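You operate a simulated robot arm through the tools that you are given. There is no shell and no other tool. Be economical: measure what you need, move in short steps, check, and stop when the job is done.

You run a simulated two-armed robot. Do the job below in one go: nothing can be reset, and whatever is moved stays where it is left.

Task
Put the pink box in the pocket crate, slide in the card with its number, lid it, push it back.
Fine: number facing out; push the crate toward the wall.

The check looks at the end state, three seconds after you hand in, the way a careful person would. Anything else that was tipped, shoved, dropped, spilled or broken makes it a failure. Lids that push on must go on centred and level and be pressed home; caps that screw on are set level and turned clockwise until they are tight.

Robot
Two 7-joint arms with two-finger parallel grippers on one trunk, on a base that drives. Base frame: it is fixed to the floor where the robot stands at the start and does not move with it; the origin is under the middle of the robot, x ahead of it, y to its left, z up. Units: mm, rad, N and s.
The left shoulder is at the start at [20, 138, 1250], the right one opposite. With the tool pointing down near the work surface each hand reaches from about 100 to 440 mm from the robot's upright axis, wherever it stands, measured 20 degrees to its own side. Places, roughly: blue-top card [750, 1000, 750]; card pocket of the pocket crate [500, 300, 800]; open [600, 300, 800]. Payload 1.57 kg a hand.
The TCP of each hand is the grasp point between the finger pads, 30 mm short of the fingertips. In the tool frame z runs along the fingers and y along their closing line. Largest opening 80 mm; finger width 17, thickness 12; the body of the gripper, 40 by 82 mm, starts 80 mm behind the TCP.
Orientation is that of the tool frame in the base frame, as [roll, pitch, yaw] about the fixed x, y, z axes, in that order (R = Rz(yaw) Ry(pitch) Rx(roll)). With the fingers straight down and closing along the base's y, the tool's x points along the base's -x, its y along +y and its z along -z.

Tools
- The arms move only by the tool step_arm. It takes "left_plan", "right_plan" or both (then of equal length, played together; a hand with none holds still); each is one flat list of numbers, 7 for each row, row after row: the turn, a rotation vector about the tool's x, y, z in rad, then the shift along the tool's x, y, z in mm, then the gripper command, from -1 (fully open) to 1 (shut), values between in proportion. In form: [rx, ry, rz, x, y, z, gripper, rx, ry, rz, x, y, z, gripper, ...]. A call has 1 to 8 rows; each row is the pose to reach, as a shift and turn from the pose commanded when the call began, along the tool's axes at that moment. Rows are played at 5 a second. More than 50 mm and 0.15 rad between two rows, or a gripper value outside its range, and nothing of the call is played. Where a pose cannot be reached the arm comes as near as it can. A force on the tool above 40 N (or 10 N above the force at the start of the call, whichever is more), or a blocked arm, ends the call early, and 0.2 s more pass. The fingers move at their own pace (about 45 mm/s each) and stop on an object; they squeeze with about 35 N. The grip force told is the motor's: it shows also when the fingers shut on nothing. Time passes only in rows, and 0.2 s behind the last, so rows that repeat a pose let the fingers close. It gives the time, the measured TCP pose, the force on the tool (base axes), the opening and the grip force at its end, in the units of the frame above (readings bear some noise), with the torque about the TCP (base axes, N m) and any sound that the robot's microphone picked up.
- Cameras (640 x 400 px; columns grow to the right, rows downward): "scene" is now at [191.8, 14.1, 1172.5]; the picture's right is [0.16, -0.99, 0.00], its down [-0.20, -0.03, -0.98] and it looks along [0.97, 0.15, -0.20] (base axes); focal length 214 px, centre (320, 200). "left" rides on the left gripper at [72, 7, -122] in its tool frame; the picture's right is [-0.09, 1.00, 0.00], its down [-0.84, -0.08, -0.54] and it looks along [-0.54, -0.05, 0.84] (tool axes); focal length 238 px, centre (320, 200). "right" rides on the right gripper at [72, -6, -122] in its tool frame; the picture's right is [0.09, 1.00, 0.00], its down [-0.84, 0.08, -0.54] and it looks along [-0.54, 0.05, 0.84] (tool axes); focal length 238 px, centre (320, 200). There is no depth. A picture from a camera that has moved, and an enlarged one, comes with that camera's place and axes in the base frame and with its lens.
- camera(camera): a new picture of that camera. The clock stands still meanwhile.
- lift_body(by): slides the trunk up (or, below 0, down) by that many mm; the arms and the scene camera ride with it, the base frame stays. It gives what a move gives, with no picture.
- drive_base(legs): drives the robot by 1 to 6 legs, each [ahead, left, turn to the left] in mm, mm and rad, along the robot's own axes; the way and the turn of a leg run together, so that a leg with both is an arc; at most 1500 mm and 3.142 rad a leg. The arms and the cameras ride along, it lands a little off, and it stops where it bumps. It gives what a move gives.
- aim_head(pan, tilt): turns the head with the scene camera to pan (to the left, within 1.047 rad either way) and tilt (down, from -0.506 to 1.204), counted from straight ahead of the robot. It gives what a move gives.
- zoom(camera, box): a new picture of the part [left, top, right, bottom] of that camera's present view, enlarged. The clock stands still meanwhile.
- hand_in(): hands the job in; it is judged then, once.

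Work in short steps. Places have to be worked out from the pictures, the camera data and where the tool is seen: move nearer, look again, correct. Check each grasp and each placing, and mend what went wrong. You have 120 turns and 100 pictures in all, those below and enlarged ones among them. Open the grippers and draw the arms clear of the work before you hand the job in, unless the task says otherwise; then end with one line.

The tools are called as a command line: name --argument value ..., lists and objects as JSON in quotes. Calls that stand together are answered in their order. step_arm: Moves the arms, as the interface text tells. Its arguments: {"type":"object","properties":{"left_plan":{"type":"array","items":{"type":"number"}},"right_plan":{"type":"array","items":{"type":"number"}}},"required":[]} The other tools are called the same way: lift_body (by) slides the trunk up or down; drive_base (legs) drives the base; aim_head (pan, tilt) turns the head that bears the scene camera; camera (camera) takes a picture; zoom (camera, box) takes an enlarged picture of a part of a camera's view; hand_in () hands the job in.

At the start:

```text
time: 0.0
left_tool_pos: [355.0, 325.2, 1101.2]
left_ee_rot: [3.14, 0.0, -3.141]
left_force: [-0.6, -0.3, -0.4]
left_ft_torque: [-0.01, -0.03, -0.01]
left_opening: 80.0
left_finger_force: 0.0
right_tool_pos: [364.1, -42.8, 1141.5]
right_ee_rot: [3.141, -0.12, 3.138]
right_force: [-0.2, 0.2, -0.5]
right_ft_torque: [0.0, -0.01, -0.02]
right_opening: 80.2
right_finger_force: 0.0
trunk travel left (down, up): [-625.0, 615.0]
robot x, y, heading: [-2.5, -1.6, -0.0]
head pan, tilt: [0.157, 0.202]
```

scene: 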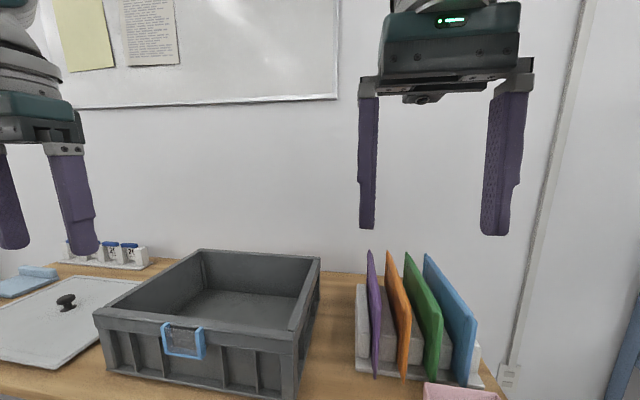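
right: 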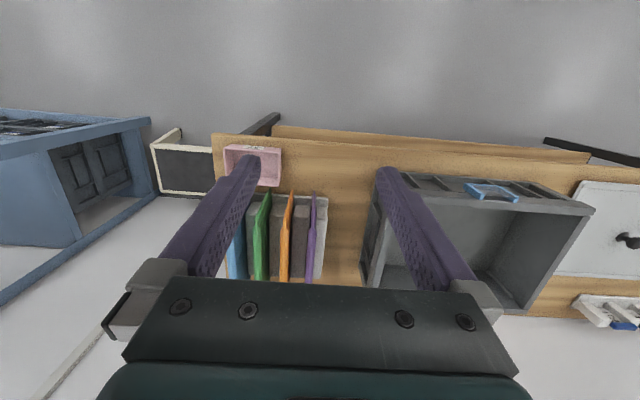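
left: 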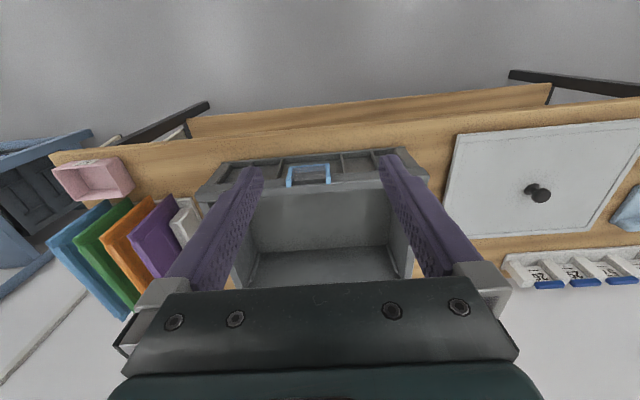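

The crate sits ahead-left with a blue pocket on its near face, the lid is on its left, and the pink box is at the right near edge. I aim the head down to see the whole bench.

aim_head --pan 0.0 --tilt 0.7

camera --camera "scene"

aim_head --pan 0.9 --tilt 0.5

camera --camera "scene"

```text
time: 0.9
left_tool_pos: [353.8, 325.2, 1103.3]
left_ee_rot: [-3.141, -0.001, 3.141]
left_force: [-0.2, -0.9, -0.3]
left_ft_torque: [-0.01, 0.0, -0.02]
left_opening: 79.8
left_finger_force: 0.1
right_tool_pos: [364.4, -43.3, 1141.3]
right_ee_rot: [-3.14, -0.123, 3.139]
right_force: [0.5, 0.1, -0.9]
right_ft_torque: [0.01, -0.01, 0.03]
right_opening: 79.8
right_finger_force: 0.0
trunk travel left (down, up): [-625.0, 615.0]
robot x, y, heading: [-2.0, -1.9, -0.001]
head pan, tilt: [0.0, 0.7]
```

```text
96 pictures are left
camera scene: at [184.7, -0.5, 1127.4], right [0.0, -1.0, 0.0], down [-0.64, 0.0, -0.77], along [0.77, 0.0, -0.64], focal length 214 px, centre (320, 200)
```

scene: 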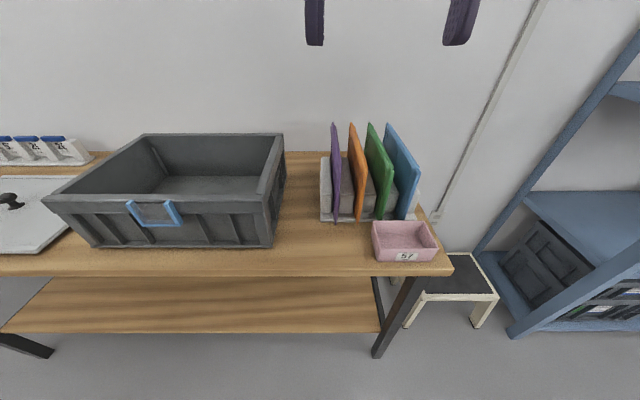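

```text
time: 2.1
left_tool_pos: [354.5, 325.1, 1101.8]
left_ee_rot: [3.14, -0.001, -3.141]
left_force: [-0.3, -1.1, -0.3]
left_ft_torque: [-0.02, 0.01, -0.01]
left_opening: 80.2
left_finger_force: 0.1
right_tool_pos: [364.4, -43.2, 1141.2]
right_ee_rot: [-3.141, -0.123, 3.138]
right_force: [-0.5, -0.6, 0.6]
right_ft_torque: [0.0, -0.02, -0.02]
right_opening: 79.9
right_finger_force: 0.0
trunk travel left (down, up): [-625.0, 615.0]
robot x, y, heading: [3.1, -1.3, -0.001]
head pan, tilt: [0.901, 0.499]
```

```text
95 pictures are left
camera scene: at [156.3, 70.8, 1145.0], right [0.78, -0.62, 0.0], down [-0.3, -0.38, -0.88], along [0.55, 0.69, -0.48], focal length 214 px, centre (320, 200)
```

scene: 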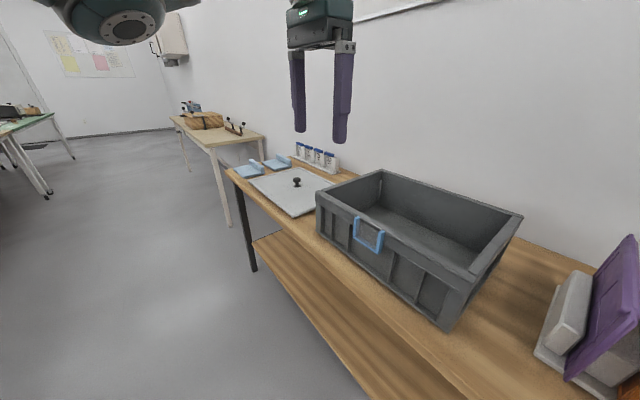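

The pink box bears a number (57?) and blue-top cards stand on a tray at the left rear. I zoom on both.

zoom --camera "scene" --box '[220, 120, 380, 220]'

aim_head --pan 0.0 --tilt 0.7

zoom --camera "scene" --box '[350, 200, 470, 275]'

zoom --camera "scene" --box '[40, 110, 300, 272]'

```text
4.00 times, centred on (300, 170) of scene
camera zoom: at [156.3, 70.8, 1145.0], right [0.78, -0.62, 0.0], down [-0.3, -0.38, -0.88], along [0.55, 0.69, -0.48], focal length 858 px, centre (400, 320)
```

zoom: 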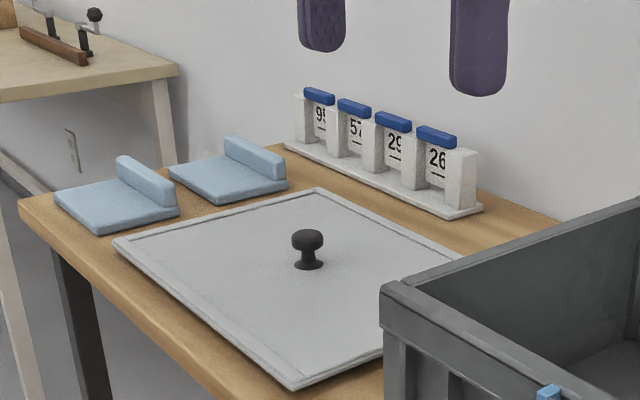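

```text
time: 3.3
left_tool_pos: [354.1, 325.6, 1103.2]
left_ee_rot: [-3.14, 0.0, -3.141]
left_force: [-0.5, -0.4, 0.6]
left_ft_torque: [-0.04, 0.0, 0.01]
left_opening: 80.0
left_finger_force: 0.2
right_tool_pos: [363.9, -43.6, 1141.1]
right_ee_rot: [3.141, -0.121, 3.138]
right_force: [0.2, -0.3, -0.1]
right_ft_torque: [-0.04, -0.01, 0.03]
right_opening: 80.2
right_finger_force: 0.1
trunk travel left (down, up): [-625.0, 615.0]
robot x, y, heading: [-0.6, -2.6, 0.003]
head pan, tilt: [0.0, 0.7]
```

```text
5.33 times, centred on (410, 238) of scene
camera zoom: at [184.7, -0.4, 1127.3], right [0.0, -1.0, 0.0], down [-0.64, 0.0, -0.77], along [0.77, 0.0, -0.64], focal length 1144 px, centre (-160, 0)
```

zoom: 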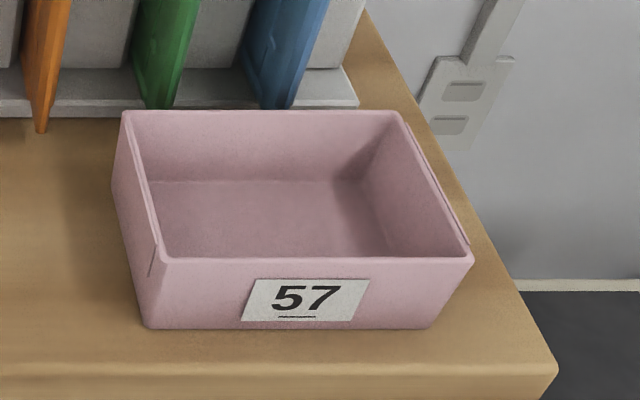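

```text
2.46 times, centred on (170, 191) of scene
camera zoom: at [184.7, -0.4, 1127.3], right [0.0, -1.0, 0.0], down [-0.64, 0.0, -0.77], along [0.77, 0.0, -0.64], focal length 528 px, centre (689, 222)
```

zoom: 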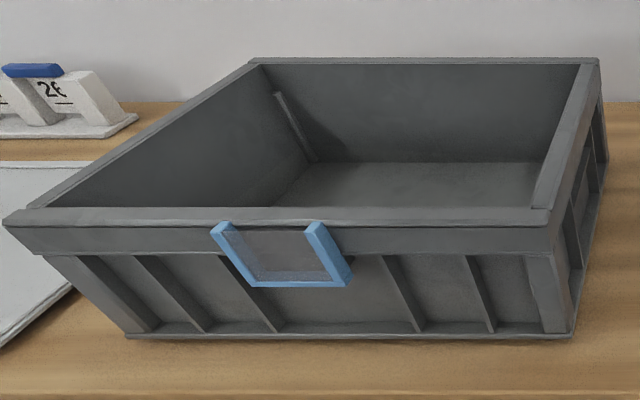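

The box's number is 57; the matching card is second from the left on the rack. I estimate the box rim centre at (458,-163,816), bench top z≈760, crate x 465–755, y 98–478, rim z≈890. I drive a bit closer to the box and look with the right wrist camera.

drive_base --legs '[[150, -60, 0]]'

camera --camera "right"

camera --camera "scene"

```text
time: 4.8
left_tool_pos: [504.8, 265.5, 1103.3]
left_ee_rot: [-3.14, 0.0, -3.141]
left_force: [1.2, 0.6, 0.0]
left_ft_torque: [0.02, -0.01, 0.01]
left_opening: 79.7
left_finger_force: 0.1
right_tool_pos: [513.5, -102.9, 1141.2]
right_ee_rot: [-3.141, -0.123, 3.137]
right_force: [0.8, -0.3, -0.5]
right_ft_torque: [0.01, -0.03, 0.0]
right_opening: 79.9
right_finger_force: 0.3
trunk travel left (down, up): [-625.0, 615.0]
robot x, y, heading: [150.9, -58.0, -0.003]
head pan, tilt: [0.0, 0.7]
```

```text
91 pictures are left
camera right: at [457.4, -108.7, 1271.0], right [-0.09, 1.0, 0.01], down [0.9, 0.07, 0.44], along [0.43, 0.05, -0.9], focal length 238 px, centre (320, 200)
```

right: 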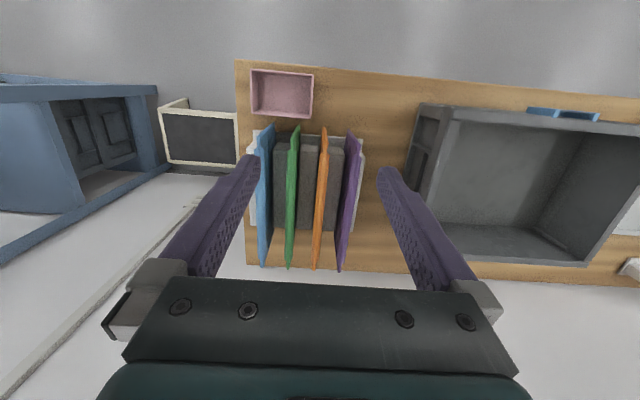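

```text
90 pictures are left
camera scene: at [334.3, -60.6, 1127.3], right [0.0, -1.0, 0.0], down [-0.64, 0.0, -0.77], along [0.77, 0.0, -0.64], focal length 214 px, centre (320, 200)
```

scene: 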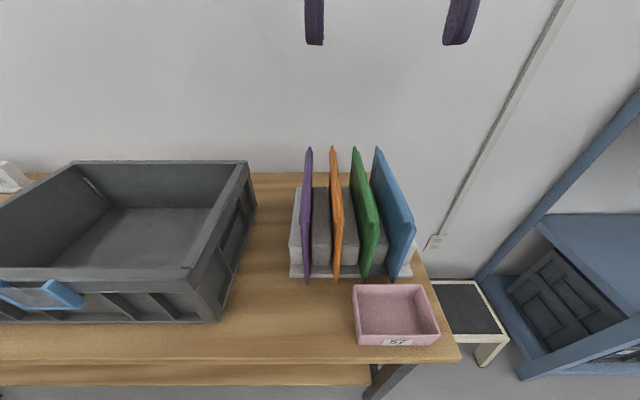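

The drive was clean. Triangulating gives box rim x≈442–511, y≈-225…-112, z≈800, bench ≈750. I will pinch its left wall: straighten the right tool and descend to about z 880 above that wall, then look.

step_arm --right_plan '[0, -0.03, 0, 10, -3, 40, -1, 0, -0.06, 0, 20, -6, 85, -1, 0, -0.09, 0, 18, -10, 130, -1, 0, -0.123, 0, 14, -10, 175, -1, 0, -0.123, 0, 11, -10, 220, -1, 0, -0.123, 0, 8.5, -10, 263, -1, 0, -0.123, 0, 8.5, -10, 263, -1]'

camera --camera "right"

camera --camera "scene"

```text
time: 6.4
left_tool_pos: [504.8, 265.6, 1101.5]
left_ee_rot: [-3.141, 0.001, 3.14]
left_force: [-0.1, -0.4, -0.2]
left_ft_torque: [-0.02, -0.02, 0.0]
left_opening: 80.1
left_finger_force: 0.0
right_tool_pos: [474.0, -112.5, 881.0]
right_ee_rot: [3.141, -0.002, 3.137]
right_force: [0.4, -0.1, 0.1]
right_ft_torque: [0.01, -0.01, -0.01]
right_opening: 80.1
right_finger_force: 0.1
trunk travel left (down, up): [-625.0, 615.0]
robot x, y, heading: [150.2, -58.0, -0.001]
head pan, tilt: [0.0, 0.7]
```

```text
89 pictures are left
camera right: at [401.1, -118.0, 1003.5], right [-0.09, 1.0, 0.0], down [0.84, 0.07, 0.54], along [0.54, 0.05, -0.84], focal length 238 px, centre (320, 200)
```

right: 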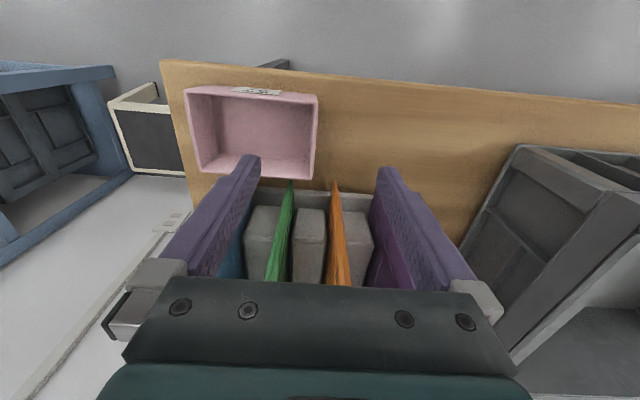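

```text
88 pictures are left
camera scene: at [334.3, -60.6, 1127.3], right [0.0, -1.0, 0.0], down [-0.64, 0.0, -0.76], along [0.76, 0.0, -0.64], focal length 214 px, centre (320, 200)
```

scene: 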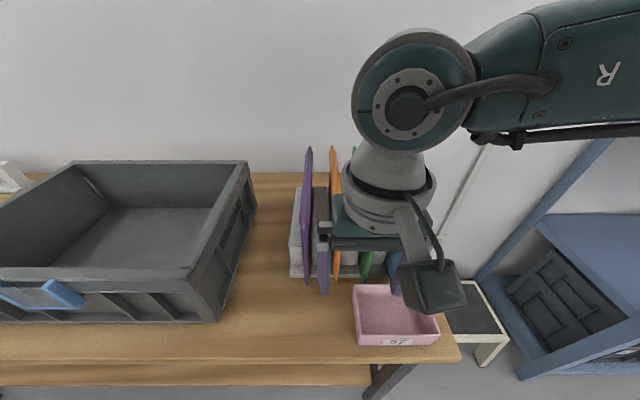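

Wall measured at y≈-117, box centre x≈473; clearance to the folders (x≥533) is fine. I descend straddling the left wall and close.

step_arm --right_plan '[0, 0, 0, 0, -4.5, 45, -1, 0, 0, 0, 0, -4.5, 91, -1, 0, 0, 0, 0, -4.5, 91, -1, 0, 0, 0, 0, -4.5, 91, 1, 0, 0, 0, 0, -4.5, 91, 1, 0, 0, 0, 0, -4.5, 91, 1, 0, 0, 0, 0, -4.5, 91, 1, 0, 0, 0, 0, -4.5, 91, 1]'

camera --camera "right"

```text
time: 8.2
left_tool_pos: [504.2, 265.2, 1102.0]
left_ee_rot: [-3.141, 0.001, 3.141]
left_force: [0.6, -0.9, -0.7]
left_ft_torque: [-0.01, -0.02, 0.0]
left_opening: 80.1
left_finger_force: 0.0
right_tool_pos: [471.4, -116.7, 791.4]
right_ee_rot: [-3.141, 0.001, 3.137]
right_force: [-0.8, -0.8, 3.1]
right_ft_torque: [-0.42, 0.02, -0.01]
right_opening: 2.4
right_finger_force: 16.8
trunk travel left (down, up): [-625.0, 615.0]
robot x, y, heading: [150.0, -60.6, 0.001]
head pan, tilt: [0.0, 0.7]
```

```text
87 pictures are left
camera right: at [400.2, -122.7, 913.7], right [-0.09, 1.0, 0.0], down [0.84, 0.07, 0.54], along [0.54, 0.05, -0.84], focal length 238 px, centre (320, 200)
```

right: 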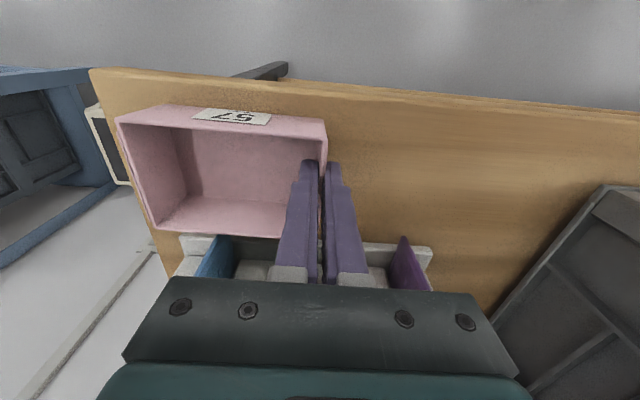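

Fingers close on the wall with 2.4 mm between them. I lift straight up 200 mm and check.

step_arm --right_plan '[0, 0, 0, 0, 0, 0, 1, 0, 0, 0, 0, 0, -20, 1, 0, 0, 0, 0, 0, -60, 1, 0, 0, 0, 0, 0, -100, 1, 0, 0, 0, 0, 0, -145, 1, 0, 0, 0, 0, 0, -190, 1, 0, 0, 0, 0, 0, -210, 1]'

camera --camera "right"

camera --camera "scene"

```text
time: 9.8
left_tool_pos: [503.9, 263.7, 1102.1]
left_ee_rot: [-3.141, 0.001, -3.14]
left_force: [-0.2, 0.4, -0.4]
left_ft_torque: [0.04, -0.01, 0.01]
left_opening: 80.2
left_finger_force: 0.1
right_tool_pos: [472.6, -117.1, 1000.6]
right_ee_rot: [3.141, 0.001, 3.136]
right_force: [0.0, -1.1, 0.6]
right_ft_torque: [0.03, 0.02, 0.03]
right_opening: 2.0
right_finger_force: 23.6
trunk travel left (down, up): [-625.0, 615.0]
robot x, y, heading: [145.7, -59.3, -0.003]
head pan, tilt: [0.0, 0.7]
```

```text
86 pictures are left
camera right: at [399.9, -123.6, 1123.1], right [-0.09, 1.0, 0.0], down [0.84, 0.07, 0.54], along [0.54, 0.05, -0.84], focal length 238 px, centre (320, 200)
```

right: 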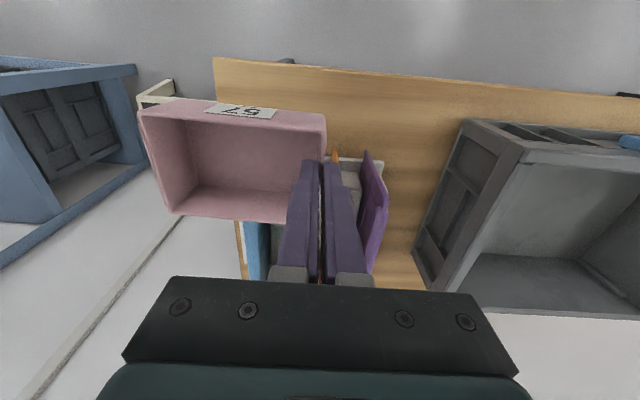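

```text
85 pictures are left
camera scene: at [334.3, -60.6, 1127.3], right [0.0, -1.0, 0.0], down [-0.64, 0.0, -0.76], along [0.76, 0.0, -0.64], focal length 214 px, centre (320, 200)
```

scene: 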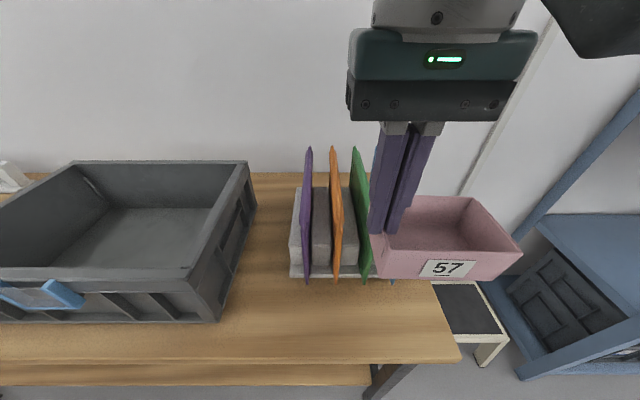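

The box is held, tilted slightly. I drive left so it comes over the crate (bottom ≈940, rim ≈890).

drive_base --legs '[[0, 460, 0], [60, 0, 0]]'

camera --camera "scene"

camera --camera "right"

```text
time: 13.1
left_tool_pos: [564.7, 721.5, 1102.8]
left_ee_rot: [3.142, -0.001, 3.14]
left_force: [0.6, -0.5, 0.0]
left_ft_torque: [0.05, -0.01, 0.0]
left_opening: 79.7
left_finger_force: 0.0
right_tool_pos: [532.0, 339.2, 1001.7]
right_ee_rot: [3.141, -0.001, 3.134]
right_force: [0.2, 0.2, 0.4]
right_ft_torque: [0.0, 0.0, 0.02]
right_opening: 1.8
right_finger_force: 23.5
trunk travel left (down, up): [-625.0, 615.0]
robot x, y, heading: [208.5, 398.4, 0.002]
head pan, tilt: [0.0, 0.7]
```

```text
84 pictures are left
camera scene: at [394.7, 395.7, 1127.3], right [0.0, -1.0, 0.0], down [-0.64, 0.0, -0.77], along [0.77, 0.0, -0.64], focal length 214 px, centre (320, 200)
```

scene: 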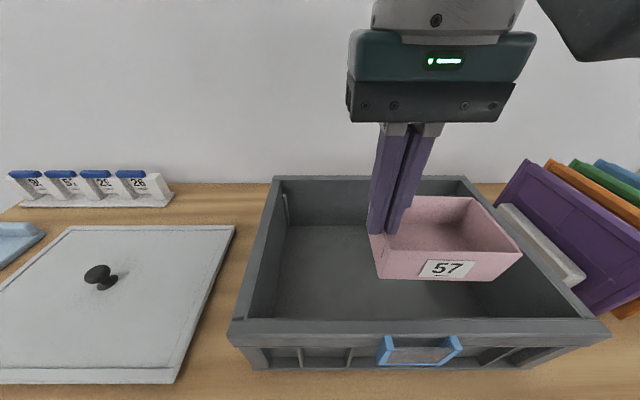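

```text
83 pictures are left
camera right: at [460.4, 332.7, 1122.5], right [-0.09, 1.0, 0.0], down [0.84, 0.07, 0.54], along [0.54, 0.05, -0.84], focal length 238 px, centre (320, 200)
```

right: 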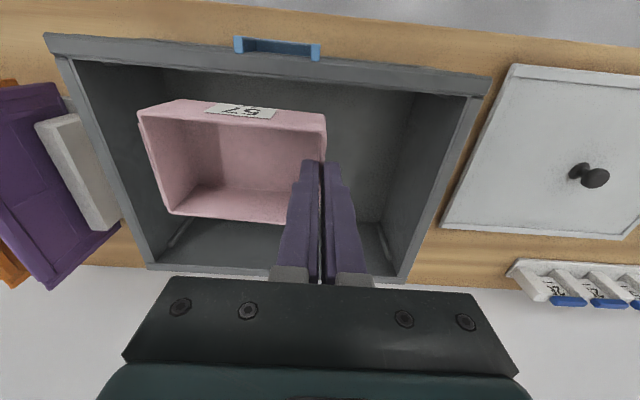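

The crate measures x 470–748, y 110–485, rim z≈890. I move the box forward 70 mm to its middle and lower it to near the floor.

step_arm --right_plan '[0, 0, 0, -35, 5, 0, 1, 0, 0, 0, -70, 10, 0, 1, 0, 0, 0, -70, 10, 45, 1, 0, 0, 0, -70, 10, 90, 1, 0, 0, 0, -70, 10, 135, 1, 0, 0, 0, -70, 10, 170, 1, 0, 0, 0, -70, 10, 185, 1, 0, 0, 0, -70, 10, 185, 1]'

camera --camera "scene"

camera --camera "right"

```text
time: 14.9
left_tool_pos: [565.2, 721.4, 1102.0]
left_ee_rot: [-3.141, 0.0, 3.14]
left_force: [0.0, 0.6, -0.5]
left_ft_torque: [0.01, 0.0, -0.04]
left_opening: 80.2
left_finger_force: 0.0
right_tool_pos: [603.7, 348.1, 817.8]
right_ee_rot: [3.138, 0.003, 3.139]
right_force: [-4.0, 0.9, 27.4]
right_ft_torque: [-0.18, 0.09, -0.05]
right_opening: 2.2
right_finger_force: 23.7
trunk travel left (down, up): [-625.0, 615.0]
robot x, y, heading: [209.0, 398.0, -0.001]
head pan, tilt: [0.0, 0.7]
```

```text
82 pictures are left
camera scene: at [395.5, 395.5, 1127.9], right [0.0, -1.0, 0.0], down [-0.64, 0.0, -0.77], along [0.77, 0.0, -0.64], focal length 214 px, centre (320, 200)
```

scene: 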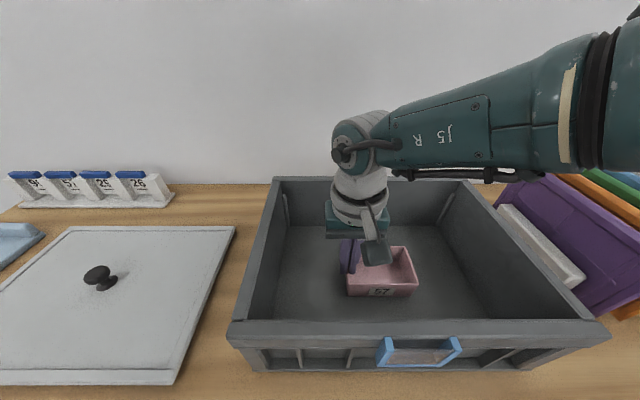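

```text
81 pictures are left
camera right: at [531.4, 342.0, 938.4], right [-0.09, 1.0, 0.0], down [0.84, 0.07, 0.54], along [0.54, 0.05, -0.84], focal length 238 px, centre (320, 200)
```

right: 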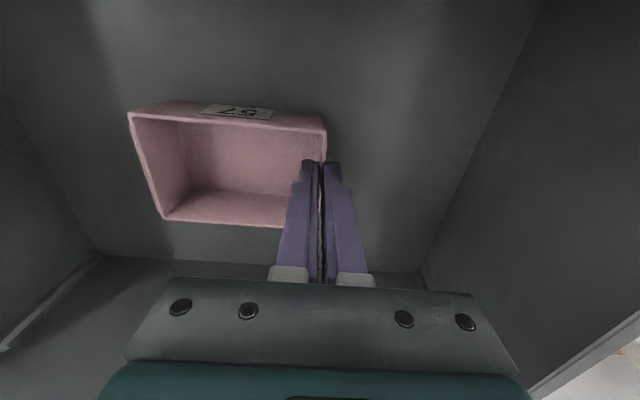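

Contact: the floor is reached (27 N) and the box looks level. I ease up 3 mm, open the fingers and withdraw upward.

step_arm --right_plan '[0, 0, 0, 0, 0, -4, 1, 0, 0, 0, 0, 0, -4, -1, 0, 0, 0, 0, 0, -4, -1, 0, 0, 0, 0, 0, -4, -1, 0, 0, 0, 0, 0, -4, -1, 0, 0, 0, 0, 0, -4, -1, 0, 0, 0, 0, 0, -30, -1, 0, 0, 0, 0, 0, -70, -1]'

step_arm --right_plan '[0, 0, 0, 0, 0, -45, -1, 0, 0, 0, 0, 0, -90, -1, 0, 0, 0, 0, 0, -135, -1, 0, 0, 0, 0, 0, -180, -1, 0, 0, 0, 40, 0, -220, -1, 0, 0, 0, 80, 0, -240, -1, 0, 0, 0, 120, 0, -250, -1]'

camera --camera "scene"

```text
time: 16.7
left_tool_pos: [564.1, 721.4, 1100.3]
left_ee_rot: [3.14, 0.0, 3.139]
left_force: [0.2, 0.2, 0.5]
left_ft_torque: [0.01, -0.02, 0.04]
left_opening: 80.0
left_finger_force: 0.0
right_tool_pos: [601.2, 347.8, 887.3]
right_ee_rot: [-3.139, 0.001, 3.136]
right_force: [0.1, -1.0, 0.1]
right_ft_torque: [0.01, -0.01, -0.04]
right_opening: 79.7
right_finger_force: 0.0
trunk travel left (down, up): [-625.0, 615.0]
robot x, y, heading: [207.0, 397.2, -0.004]
head pan, tilt: [0.0, 0.7]
```

```text
refused: row 5 steps farther than a row can; nothing moved
```

```text
80 pictures are left
camera scene: at [394.7, 395.6, 1127.3], right [0.0, -1.0, 0.0], down [-0.64, 0.0, -0.77], along [0.77, 0.0, -0.64], focal length 214 px, centre (320, 200)
```

scene: 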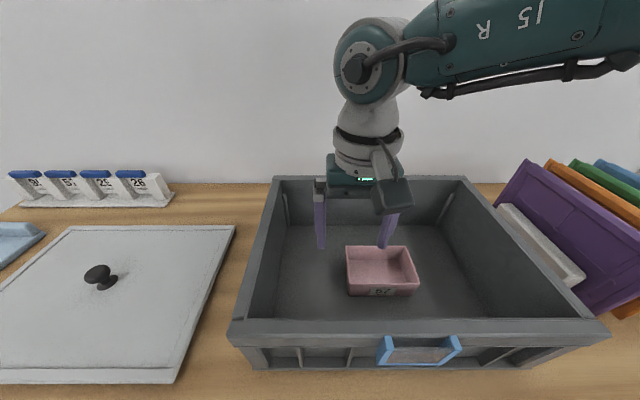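

The pink box stands flat in the crate. I retract the right arm up and back.

step_arm --right_plan '[0, 0, 0, 0, 0, -45, -1, 0, 0, 0, 0, 0, -90, -1, 0, 0, 0, 0, 0, -135, -1, 0, 0, 0, 0, 0, -180, -1, 0, 0, 0, 30, 0, -210, -1, 0, 0, 0, 70, 0, -230, -1, 0, 0, 0, 110, 0, -240, -1]'

drive_base --legs '[[0, 480, 0]]'

camera --camera "scene"

camera --camera "left"

```text
time: 18.3
left_tool_pos: [564.8, 721.2, 1101.7]
left_ee_rot: [3.142, 0.0, 3.139]
left_force: [0.1, 1.1, 0.5]
left_ft_torque: [0.03, 0.02, 0.01]
left_opening: 80.1
left_finger_force: 0.1
right_tool_pos: [486.0, 348.1, 1113.6]
right_ee_rot: [-3.125, -0.045, 3.132]
right_force: [-0.4, 0.9, 0.6]
right_ft_torque: [0.01, 0.02, 0.02]
right_opening: 79.9
right_finger_force: 0.1
trunk travel left (down, up): [-625.0, 615.0]
robot x, y, heading: [210.8, 395.4, 0.0]
head pan, tilt: [0.0, 0.7]
```

```text
time: 21.1
left_tool_pos: [564.5, 1202.5, 1102.3]
left_ee_rot: [3.141, 0.001, -3.141]
left_force: [-0.3, -0.5, 0.3]
left_ft_torque: [-0.04, 0.0, -0.04]
left_opening: 80.0
left_finger_force: 0.1
right_tool_pos: [485.5, 827.7, 1113.9]
right_ee_rot: [-3.125, -0.043, 3.139]
right_force: [-0.2, 0.3, -0.7]
right_ft_torque: [0.01, 0.02, 0.01]
right_opening: 80.0
right_finger_force: 0.1
trunk travel left (down, up): [-625.0, 615.0]
robot x, y, heading: [212.7, 877.0, -0.001]
head pan, tilt: [0.0, 0.7]
```

```text
79 pictures are left
camera scene: at [394.6, 876.2, 1127.3], right [0.0, -1.0, 0.0], down [-0.64, 0.0, -0.76], along [0.76, 0.0, -0.64], focal length 214 px, centre (320, 200)
```

scene: 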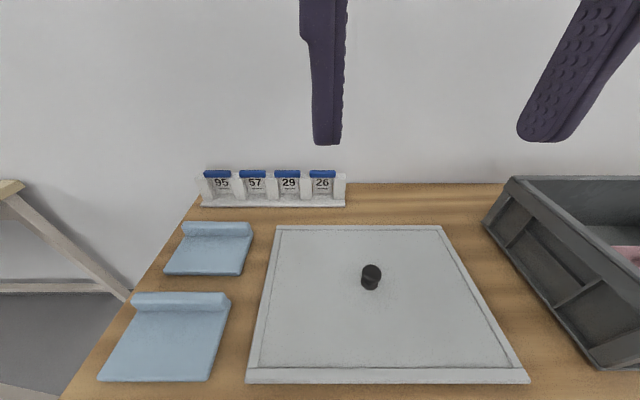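

```text
78 pictures are left
camera left: at [492.0, 1209.0, 1223.6], right [0.09, 1.0, 0.0], down [0.84, -0.08, 0.54], along [0.54, -0.05, -0.84], focal length 238 px, centre (320, 200)
```

left: 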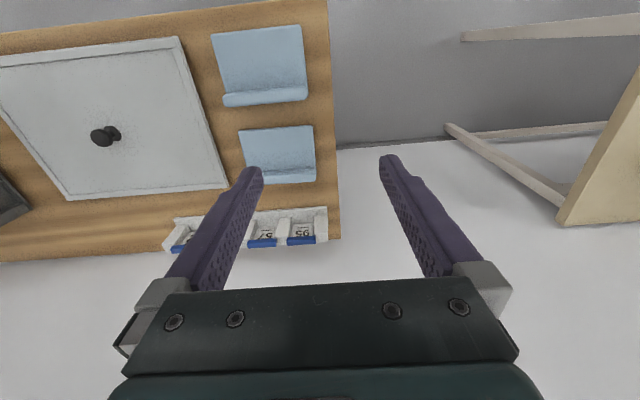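

The 57 cap is at about (853,1047,828), out of down-pointing reach from here. I look steeply down to see the base's clearance to the bench.

aim_head --pan 0.0 --tilt 1.2

camera --camera "scene"

aim_head --pan 1.0 --tilt 0.8

camera --camera "scene"

```text
time: 22.1
left_tool_pos: [563.4, 1202.3, 1101.3]
left_ee_rot: [3.14, -0.002, -3.14]
left_force: [0.6, 0.1, 1.0]
left_ft_torque: [0.02, -0.05, 0.02]
left_opening: 80.0
left_finger_force: 0.0
right_tool_pos: [486.5, 827.6, 1112.9]
right_ee_rot: [-3.125, -0.043, 3.137]
right_force: [-0.9, 0.3, 0.2]
right_ft_torque: [0.01, -0.01, -0.02]
right_opening: 79.9
right_finger_force: 0.0
trunk travel left (down, up): [-625.0, 615.0]
robot x, y, heading: [210.1, 875.0, 0.001]
head pan, tilt: [0.0, 1.201]
```

```text
77 pictures are left
camera scene: at [365.7, 876.1, 1091.4], right [0.0, -1.0, 0.0], down [-0.93, 0.0, -0.36], along [0.36, 0.0, -0.93], focal length 214 px, centre (320, 200)
```

scene: 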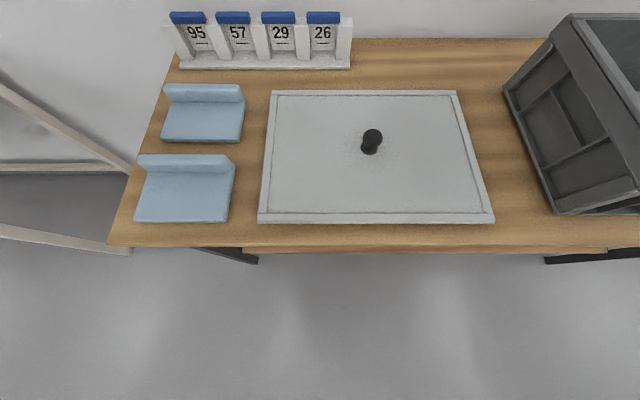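

```text
time: 23.3
left_tool_pos: [563.3, 1202.0, 1102.7]
left_ee_rot: [3.141, 0.001, -3.141]
left_force: [0.2, 0.3, 0.8]
left_ft_torque: [-0.01, 0.01, -0.04]
left_opening: 80.0
left_finger_force: 0.0
right_tool_pos: [486.1, 828.6, 1113.0]
right_ee_rot: [-3.125, -0.044, 3.136]
right_force: [0.5, 0.7, -0.7]
right_ft_torque: [-0.01, 0.03, 0.0]
right_opening: 79.8
right_finger_force: 0.0
trunk travel left (down, up): [-625.0, 615.0]
robot x, y, heading: [208.4, 876.4, 0.002]
head pan, tilt: [1.0, 0.799]
```

```text
76 pictures are left
camera scene: at [353.3, 943.9, 1119.0], right [0.84, -0.54, 0.0], down [-0.39, -0.6, -0.7], along [0.38, 0.59, -0.72], focal length 214 px, centre (320, 200)
```

scene: 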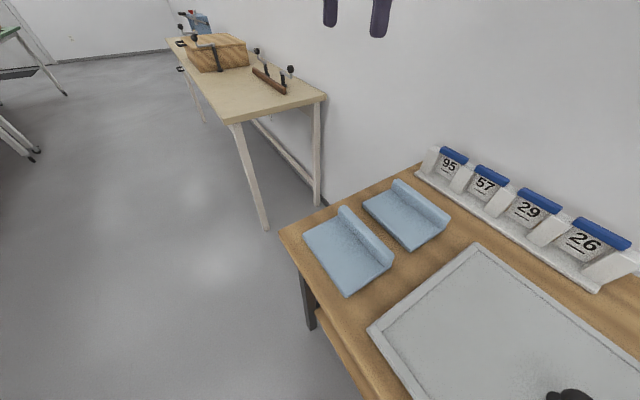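

The base itself isn't visible; the bench front edge is at x≈420. I try a cautious short drive ahead to learn where it stops.

drive_base --legs '[[60, 0, 0]]'

drive_base --legs '[[60, 0, 0]]'

```text
time: 24.3
left_tool_pos: [623.0, 1202.6, 1101.0]
left_ee_rot: [-3.141, 0.001, -3.14]
left_force: [-0.3, -0.9, -0.9]
left_ft_torque: [0.03, 0.01, 0.03]
left_opening: 80.1
left_finger_force: 0.0
right_tool_pos: [545.5, 827.9, 1112.6]
right_ee_rot: [-3.126, -0.045, 3.138]
right_force: [-0.2, 0.2, 0.4]
right_ft_torque: [-0.02, -0.04, -0.03]
right_opening: 80.0
right_finger_force: 0.1
trunk travel left (down, up): [-625.0, 615.0]
robot x, y, heading: [272.2, 874.1, 0.0]
head pan, tilt: [1.0, 0.799]
```

```text
time: 25.3
left_tool_pos: [683.7, 1201.9, 1101.2]
left_ee_rot: [-3.141, -0.002, -3.141]
left_force: [-0.1, 0.4, -1.0]
left_ft_torque: [0.02, -0.01, 0.01]
left_opening: 79.9
left_finger_force: 0.0
right_tool_pos: [605.2, 828.5, 1112.1]
right_ee_rot: [-3.127, -0.047, 3.139]
right_force: [-0.1, 0.1, -0.1]
right_ft_torque: [0.0, 0.0, 0.01]
right_opening: 80.0
right_finger_force: 0.1
trunk travel left (down, up): [-625.0, 615.0]
robot x, y, heading: [331.3, 878.6, 0.001]
head pan, tilt: [1.0, 0.799]
```

No bump at x=331. I continue carefully.

drive_base --legs '[[50, 0, 0]]'

drive_base --legs '[[40, 0, 0]]'

aim_head --pan 0.3 --tilt 0.7

camera --camera "scene"

```text
time: 26.2
left_tool_pos: [734.1, 1201.5, 1101.2]
left_ee_rot: [-3.142, -0.001, 3.14]
left_force: [-0.4, -0.7, -0.4]
left_ft_torque: [-0.04, 0.0, 0.02]
left_opening: 80.4
left_finger_force: 0.0
right_tool_pos: [655.7, 827.7, 1112.5]
right_ee_rot: [-3.125, -0.049, 3.139]
right_force: [-0.6, 0.0, 0.5]
right_ft_torque: [-0.02, -0.01, 0.0]
right_opening: 80.0
right_finger_force: 0.1
trunk travel left (down, up): [-625.0, 615.0]
robot x, y, heading: [375.4, 879.9, 0.002]
head pan, tilt: [1.0, 0.799]
```

```text
time: 27.1
left_tool_pos: [773.0, 1201.6, 1100.7]
left_ee_rot: [-3.14, -0.002, -3.141]
left_force: [0.0, -0.8, -0.6]
left_ft_torque: [0.01, 0.01, -0.02]
left_opening: 80.0
left_finger_force: 0.1
right_tool_pos: [695.1, 828.1, 1113.4]
right_ee_rot: [-3.126, -0.048, 3.138]
right_force: [0.4, 0.3, 1.1]
right_ft_torque: [0.02, 0.01, 0.01]
right_opening: 80.0
right_finger_force: 0.0
trunk travel left (down, up): [-625.0, 615.0]
robot x, y, heading: [417.3, 872.4, 0.003]
head pan, tilt: [1.0, 0.799]
```

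```text
time: 28.1
left_tool_pos: [774.0, 1201.0, 1100.3]
left_ee_rot: [-3.141, -0.001, 3.141]
left_force: [-0.5, 0.2, -0.5]
left_ft_torque: [-0.05, 0.0, 0.0]
left_opening: 80.0
left_finger_force: 0.1
right_tool_pos: [695.0, 828.3, 1112.8]
right_ee_rot: [-3.124, -0.047, 3.137]
right_force: [-0.3, -0.9, 0.1]
right_ft_torque: [0.01, 0.0, 0.0]
right_opening: 79.9
right_finger_force: 0.2
trunk travel left (down, up): [-625.0, 615.0]
robot x, y, heading: [417.2, 874.7, -0.002]
head pan, tilt: [0.3, 0.7]
```

```text
75 pictures are left
camera scene: at [600.0, 901.4, 1127.3], right [0.3, -0.95, 0.0], down [-0.62, -0.19, -0.76], along [0.73, 0.23, -0.64], focal length 214 px, centre (320, 200)
```

scene: 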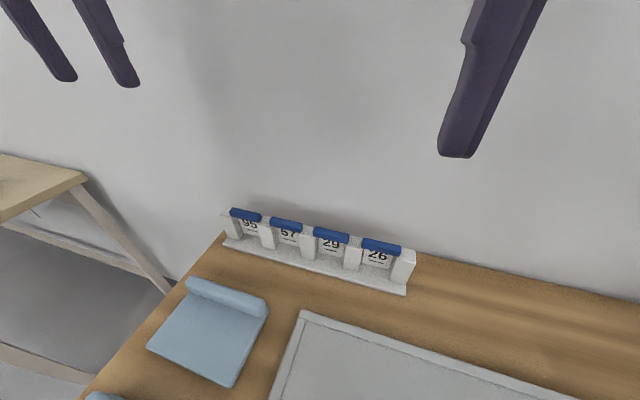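

No obstruction even at x=417. The 57 cap is confirmed at (850,1047,828). I drive a little further and start turning the left hand a quarter turn so it closes along x, while moving toward the card.

drive_base --legs '[[40, 30, 0]]'

step_arm --left_plan '[0, 0, 0.14, 0, -23, 0, -1, 0, 0, 0.28, 0, -46, 0, -1, 0, 0, 0.42, 0, -69, 0, -1, 0, 0, 0.56, 0, -92, 0, -1, 0, 0, 0.7, 0, -115, 0, -1, 0, 0, 0.84, 0, -138, 0, -1, 0, 0, 0.98, 0, -161, 0, -1, 0, 0, 1.12, 0, -180, 0, -1]'

```text
time: 29.1
left_tool_pos: [813.1, 1232.5, 1101.2]
left_ee_rot: [3.139, 0.0, -3.141]
left_force: [0.0, 0.1, -0.1]
left_ft_torque: [0.01, 0.0, 0.01]
left_opening: 79.9
left_finger_force: 0.0
right_tool_pos: [734.1, 858.2, 1112.4]
right_ee_rot: [-3.125, -0.049, 3.139]
right_force: [-0.6, 0.2, -0.1]
right_ft_torque: [-0.02, -0.01, -0.02]
right_opening: 80.0
right_finger_force: 0.0
trunk travel left (down, up): [-625.0, 615.0]
robot x, y, heading: [458.5, 902.3, 0.001]
head pan, tilt: [0.3, 0.7]
```

```text
time: 30.9
left_tool_pos: [813.6, 1051.7, 1102.1]
left_ee_rot: [-3.14, -0.004, 2.019]
left_force: [0.8, 0.1, 0.1]
left_ft_torque: [0.0, 0.02, 0.03]
left_opening: 80.0
left_finger_force: 0.0
right_tool_pos: [733.4, 858.3, 1111.2]
right_ee_rot: [-3.127, -0.046, 3.137]
right_force: [0.4, -0.3, 0.2]
right_ft_torque: [0.01, 0.02, 0.02]
right_opening: 79.8
right_finger_force: 0.1
trunk travel left (down, up): [-625.0, 615.0]
robot x, y, heading: [458.7, 907.6, 0.002]
head pan, tilt: [0.3, 0.7]
```

I finish the quarter turn, move over the card, and come down to z≈970 for a look.

step_arm --left_plan '[0, 0, 0.13, -6, 9, 20, -1, 0, 0, 0.26, -12, 18, 50, -1, 0, 0, 0.36, -18, 27, 90, -1, 0, 0, 0.448, -20, 31, 130, -1, 0, 0, 0.448, -20, 31, 130, -1]'

camera --camera "left"

camera --camera "scene"

```text
time: 32.1
left_tool_pos: [850.5, 1046.8, 969.9]
left_ee_rot: [-3.139, -0.002, 1.572]
left_force: [-0.4, 0.7, 0.0]
left_ft_torque: [-0.01, 0.01, 0.03]
left_opening: 79.8
left_finger_force: 0.1
right_tool_pos: [734.6, 858.2, 1111.7]
right_ee_rot: [-3.128, -0.048, 3.139]
right_force: [0.0, -0.3, 0.4]
right_ft_torque: [-0.03, -0.01, 0.01]
right_opening: 79.7
right_finger_force: 0.2
trunk travel left (down, up): [-625.0, 615.0]
robot x, y, heading: [459.6, 905.9, 0.002]
head pan, tilt: [0.3, 0.7]
```

```text
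74 pictures are left
camera left: at [856.6, 1119.5, 1092.8], right [1.0, -0.09, 0.0], down [-0.07, -0.84, 0.54], along [-0.05, -0.54, -0.84], focal length 238 px, centre (320, 200)
```

left: 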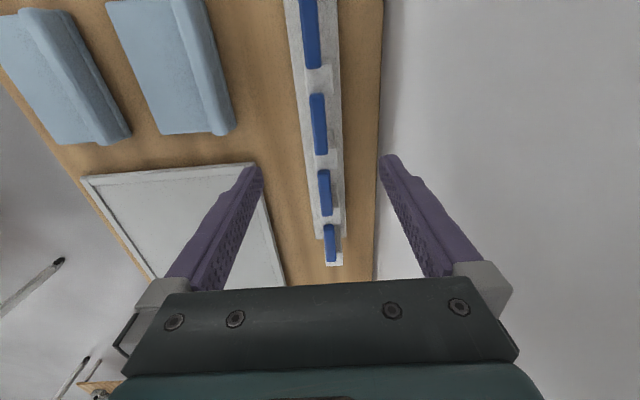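

```text
73 pictures are left
camera scene: at [639.9, 931.4, 1127.3], right [0.3, -0.96, 0.0], down [-0.62, -0.19, -0.76], along [0.73, 0.23, -0.64], focal length 214 px, centre (320, 200)
```

scene: 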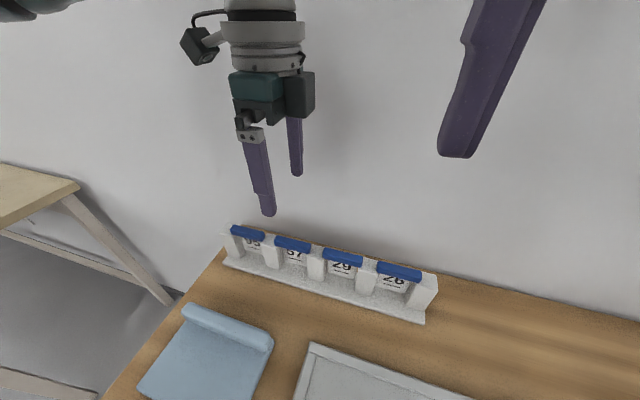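

Hand is aligned over the 57 cap (≈(849,1049)). I zoom to check the cap's surroundings before going down.

zoom --camera "left" --box '[250, 60, 390, 190]'

zoom --camera "scene" --box '[210, 200, 450, 340]'

```text
3.08 times, centred on (320, 125) of left
camera zoom: at [856.6, 1119.5, 1092.8], right [1.0, -0.09, 0.0], down [-0.07, -0.84, 0.54], along [-0.05, -0.54, -0.84], focal length 733 px, centre (320, 431)
```

zoom: 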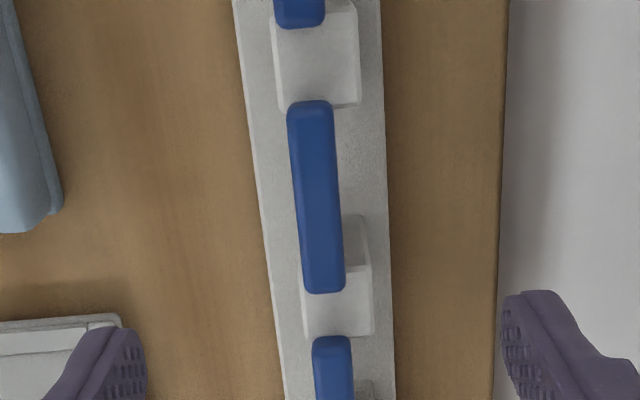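

```text
2.67 times, centred on (330, 270) of scene
camera zoom: at [639.9, 931.4, 1127.3], right [0.3, -0.96, 0.0], down [-0.62, -0.19, -0.76], along [0.73, 0.23, -0.64], focal length 572 px, centre (293, 13)
```

zoom: 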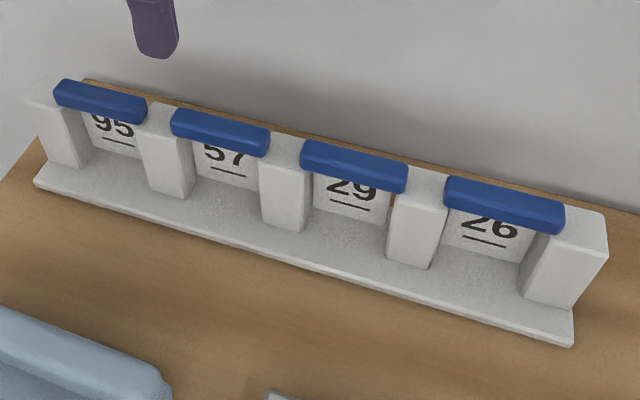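

Slots and cap are clear: cap ≈15 mm thick, z≈822–840, open behind. I descend with the fingers at 50 mm so that the tips just reach the cap's lower edge, then close.

step_arm --left_plan '[0, 0, 0, 2, -2.5, 40, -0.25, 0, 0, 0, 2, -2.5, 80, -0.25, 0, 0, 0, 2, -2.5, 110, -0.25, 0, 0, 0, 2, -2.5, 118, -0.25, 0, 0, 0, 2, -2.5, 118, -0.25]'

camera --camera "left"

zoom --camera "scene" --box '[180, 120, 440, 320]'

```text
time: 33.3
left_tool_pos: [847.7, 1049.5, 852.8]
left_ee_rot: [-3.14, -0.003, 1.575]
left_force: [-0.1, -0.4, 0.3]
left_ft_torque: [-0.01, 0.01, -0.01]
left_opening: 50.1
left_finger_force: 0.0
right_tool_pos: [733.3, 858.4, 1111.9]
right_ee_rot: [-3.127, -0.048, 3.137]
right_force: [0.0, -0.2, -0.4]
right_ft_torque: [0.01, -0.04, 0.07]
right_opening: 80.3
right_finger_force: 0.0
trunk travel left (down, up): [-625.0, 615.0]
robot x, y, heading: [457.6, 904.8, 0.001]
head pan, tilt: [0.3, 0.7]
```

```text
70 pictures are left
camera left: at [853.7, 1121.6, 974.8], right [1.0, -0.09, 0.0], down [-0.07, -0.84, 0.54], along [-0.05, -0.54, -0.84], focal length 238 px, centre (320, 200)
```

left: 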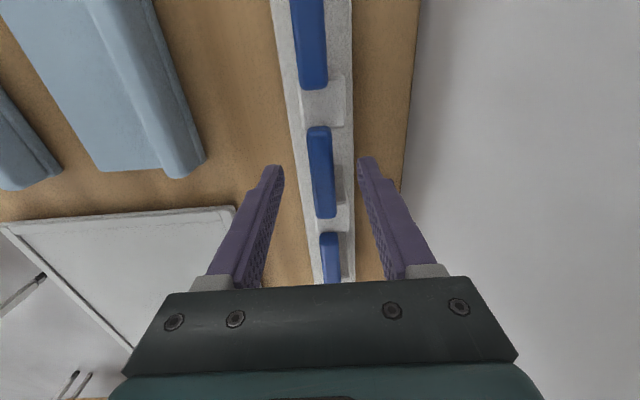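

```text
2.00 times, centred on (310, 220) of scene
camera zoom: at [639.9, 931.4, 1127.3], right [0.3, -0.96, 0.0], down [-0.62, -0.19, -0.76], along [0.73, 0.23, -0.64], focal length 429 px, centre (340, 160)
```

zoom: 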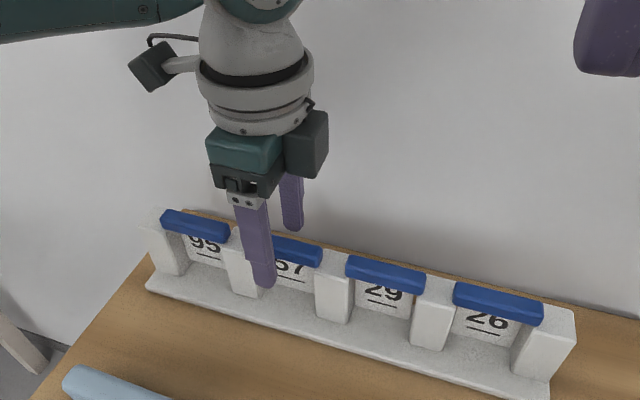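

Fingers straddle the cap, centred on it. I close and check the grip.

step_arm --left_plan '[0, 0, 0, 0, 0, 2, 1, 0, 0, 0, 0, 0, 2, 1, 0, 0, 0, 0, 0, 2, 1, 0, 0, 0, 0, 0, 2, 1, 0, 0, 0, 0, 0, 2, 1, 0, 0, 0, 0, 0, 2, 1]'

camera --camera "left"

```text
time: 34.7
left_tool_pos: [846.2, 1051.0, 851.1]
left_ee_rot: [-3.139, 0.001, 1.575]
left_force: [0.0, 0.2, -0.2]
left_ft_torque: [0.05, 0.0, -0.02]
left_opening: 14.7
left_finger_force: 30.7
right_tool_pos: [735.2, 858.9, 1112.3]
right_ee_rot: [-3.126, -0.046, 3.137]
right_force: [-0.1, -0.5, -0.5]
right_ft_torque: [0.03, 0.02, 0.0]
right_opening: 80.2
right_finger_force: 0.1
trunk travel left (down, up): [-625.0, 615.0]
robot x, y, heading: [458.8, 906.9, -0.002]
head pan, tilt: [0.3, 0.7]
```

```text
68 pictures are left
camera left: at [853.5, 1121.9, 973.2], right [1.0, -0.09, 0.0], down [-0.07, -0.84, 0.54], along [-0.05, -0.54, -0.84], focal length 238 px, centre (320, 200)
```

left: 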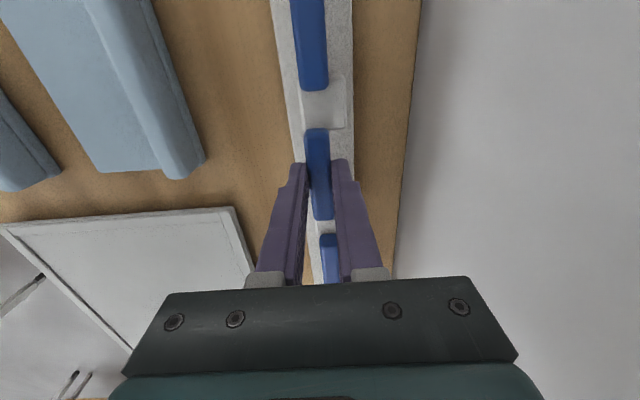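

Opening 14.7 mm with 31 N: the cap is held. I pull straight up, slowly at first.

step_arm --left_plan '[0, 0, 0, 0, 0, -10, 1, 0, 0, 0, 0, 0, -25, 1, 0, 0, 0, 0, 0, -45, 1, 0, 0, 0, 0, 0, -70, 1, 0, 0, 0, 0, 0, -105, 1, 0, 0, 0, 0, 0, -150, 1, 0, 0, 0, 0, 0, -195, 1, 0, 0, 0, 0, 0, -220, 1]'

camera --camera "left"

camera --camera "scene"

```text
time: 36.5
left_tool_pos: [846.9, 1050.4, 1071.6]
left_ee_rot: [-3.139, -0.002, 1.575]
left_force: [-0.3, 0.1, -0.2]
left_ft_torque: [0.04, -0.01, -0.02]
left_opening: 14.9
left_finger_force: 30.4
right_tool_pos: [734.8, 858.2, 1112.1]
right_ee_rot: [-3.126, -0.047, 3.139]
right_force: [0.0, 0.4, -0.2]
right_ft_torque: [-0.02, 0.03, 0.0]
right_opening: 80.3
right_finger_force: 0.0
trunk travel left (down, up): [-625.0, 615.0]
robot x, y, heading: [459.3, 908.1, 0.005]
head pan, tilt: [0.3, 0.7]
```

```text
67 pictures are left
camera left: at [853.7, 1122.5, 1193.1], right [1.0, -0.09, 0.0], down [-0.07, -0.84, 0.54], along [-0.05, -0.54, -0.84], focal length 238 px, centre (320, 200)
```

left: 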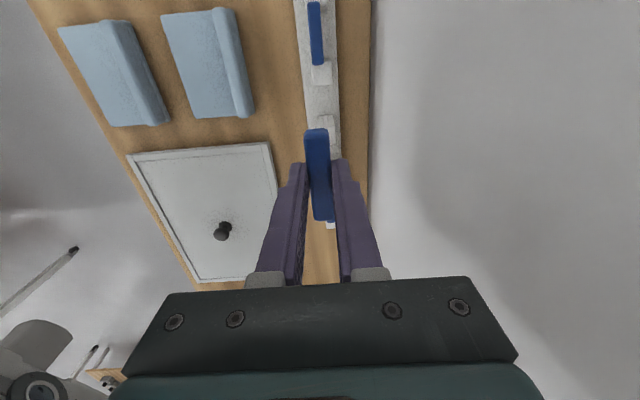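

```text
66 pictures are left
camera scene: at [639.9, 931.5, 1127.3], right [0.3, -0.96, 0.0], down [-0.62, -0.19, -0.76], along [0.73, 0.23, -0.64], focal length 214 px, centre (320, 200)
```

scene: 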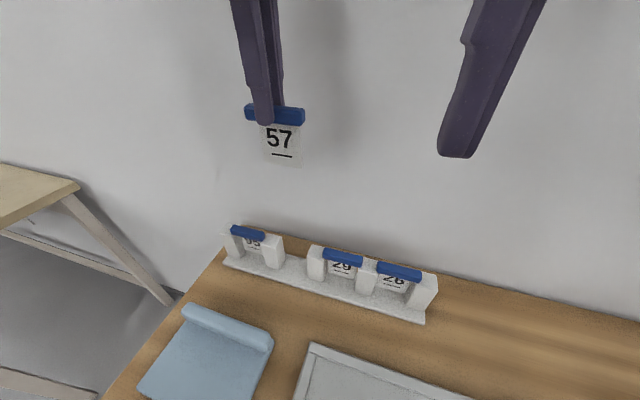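

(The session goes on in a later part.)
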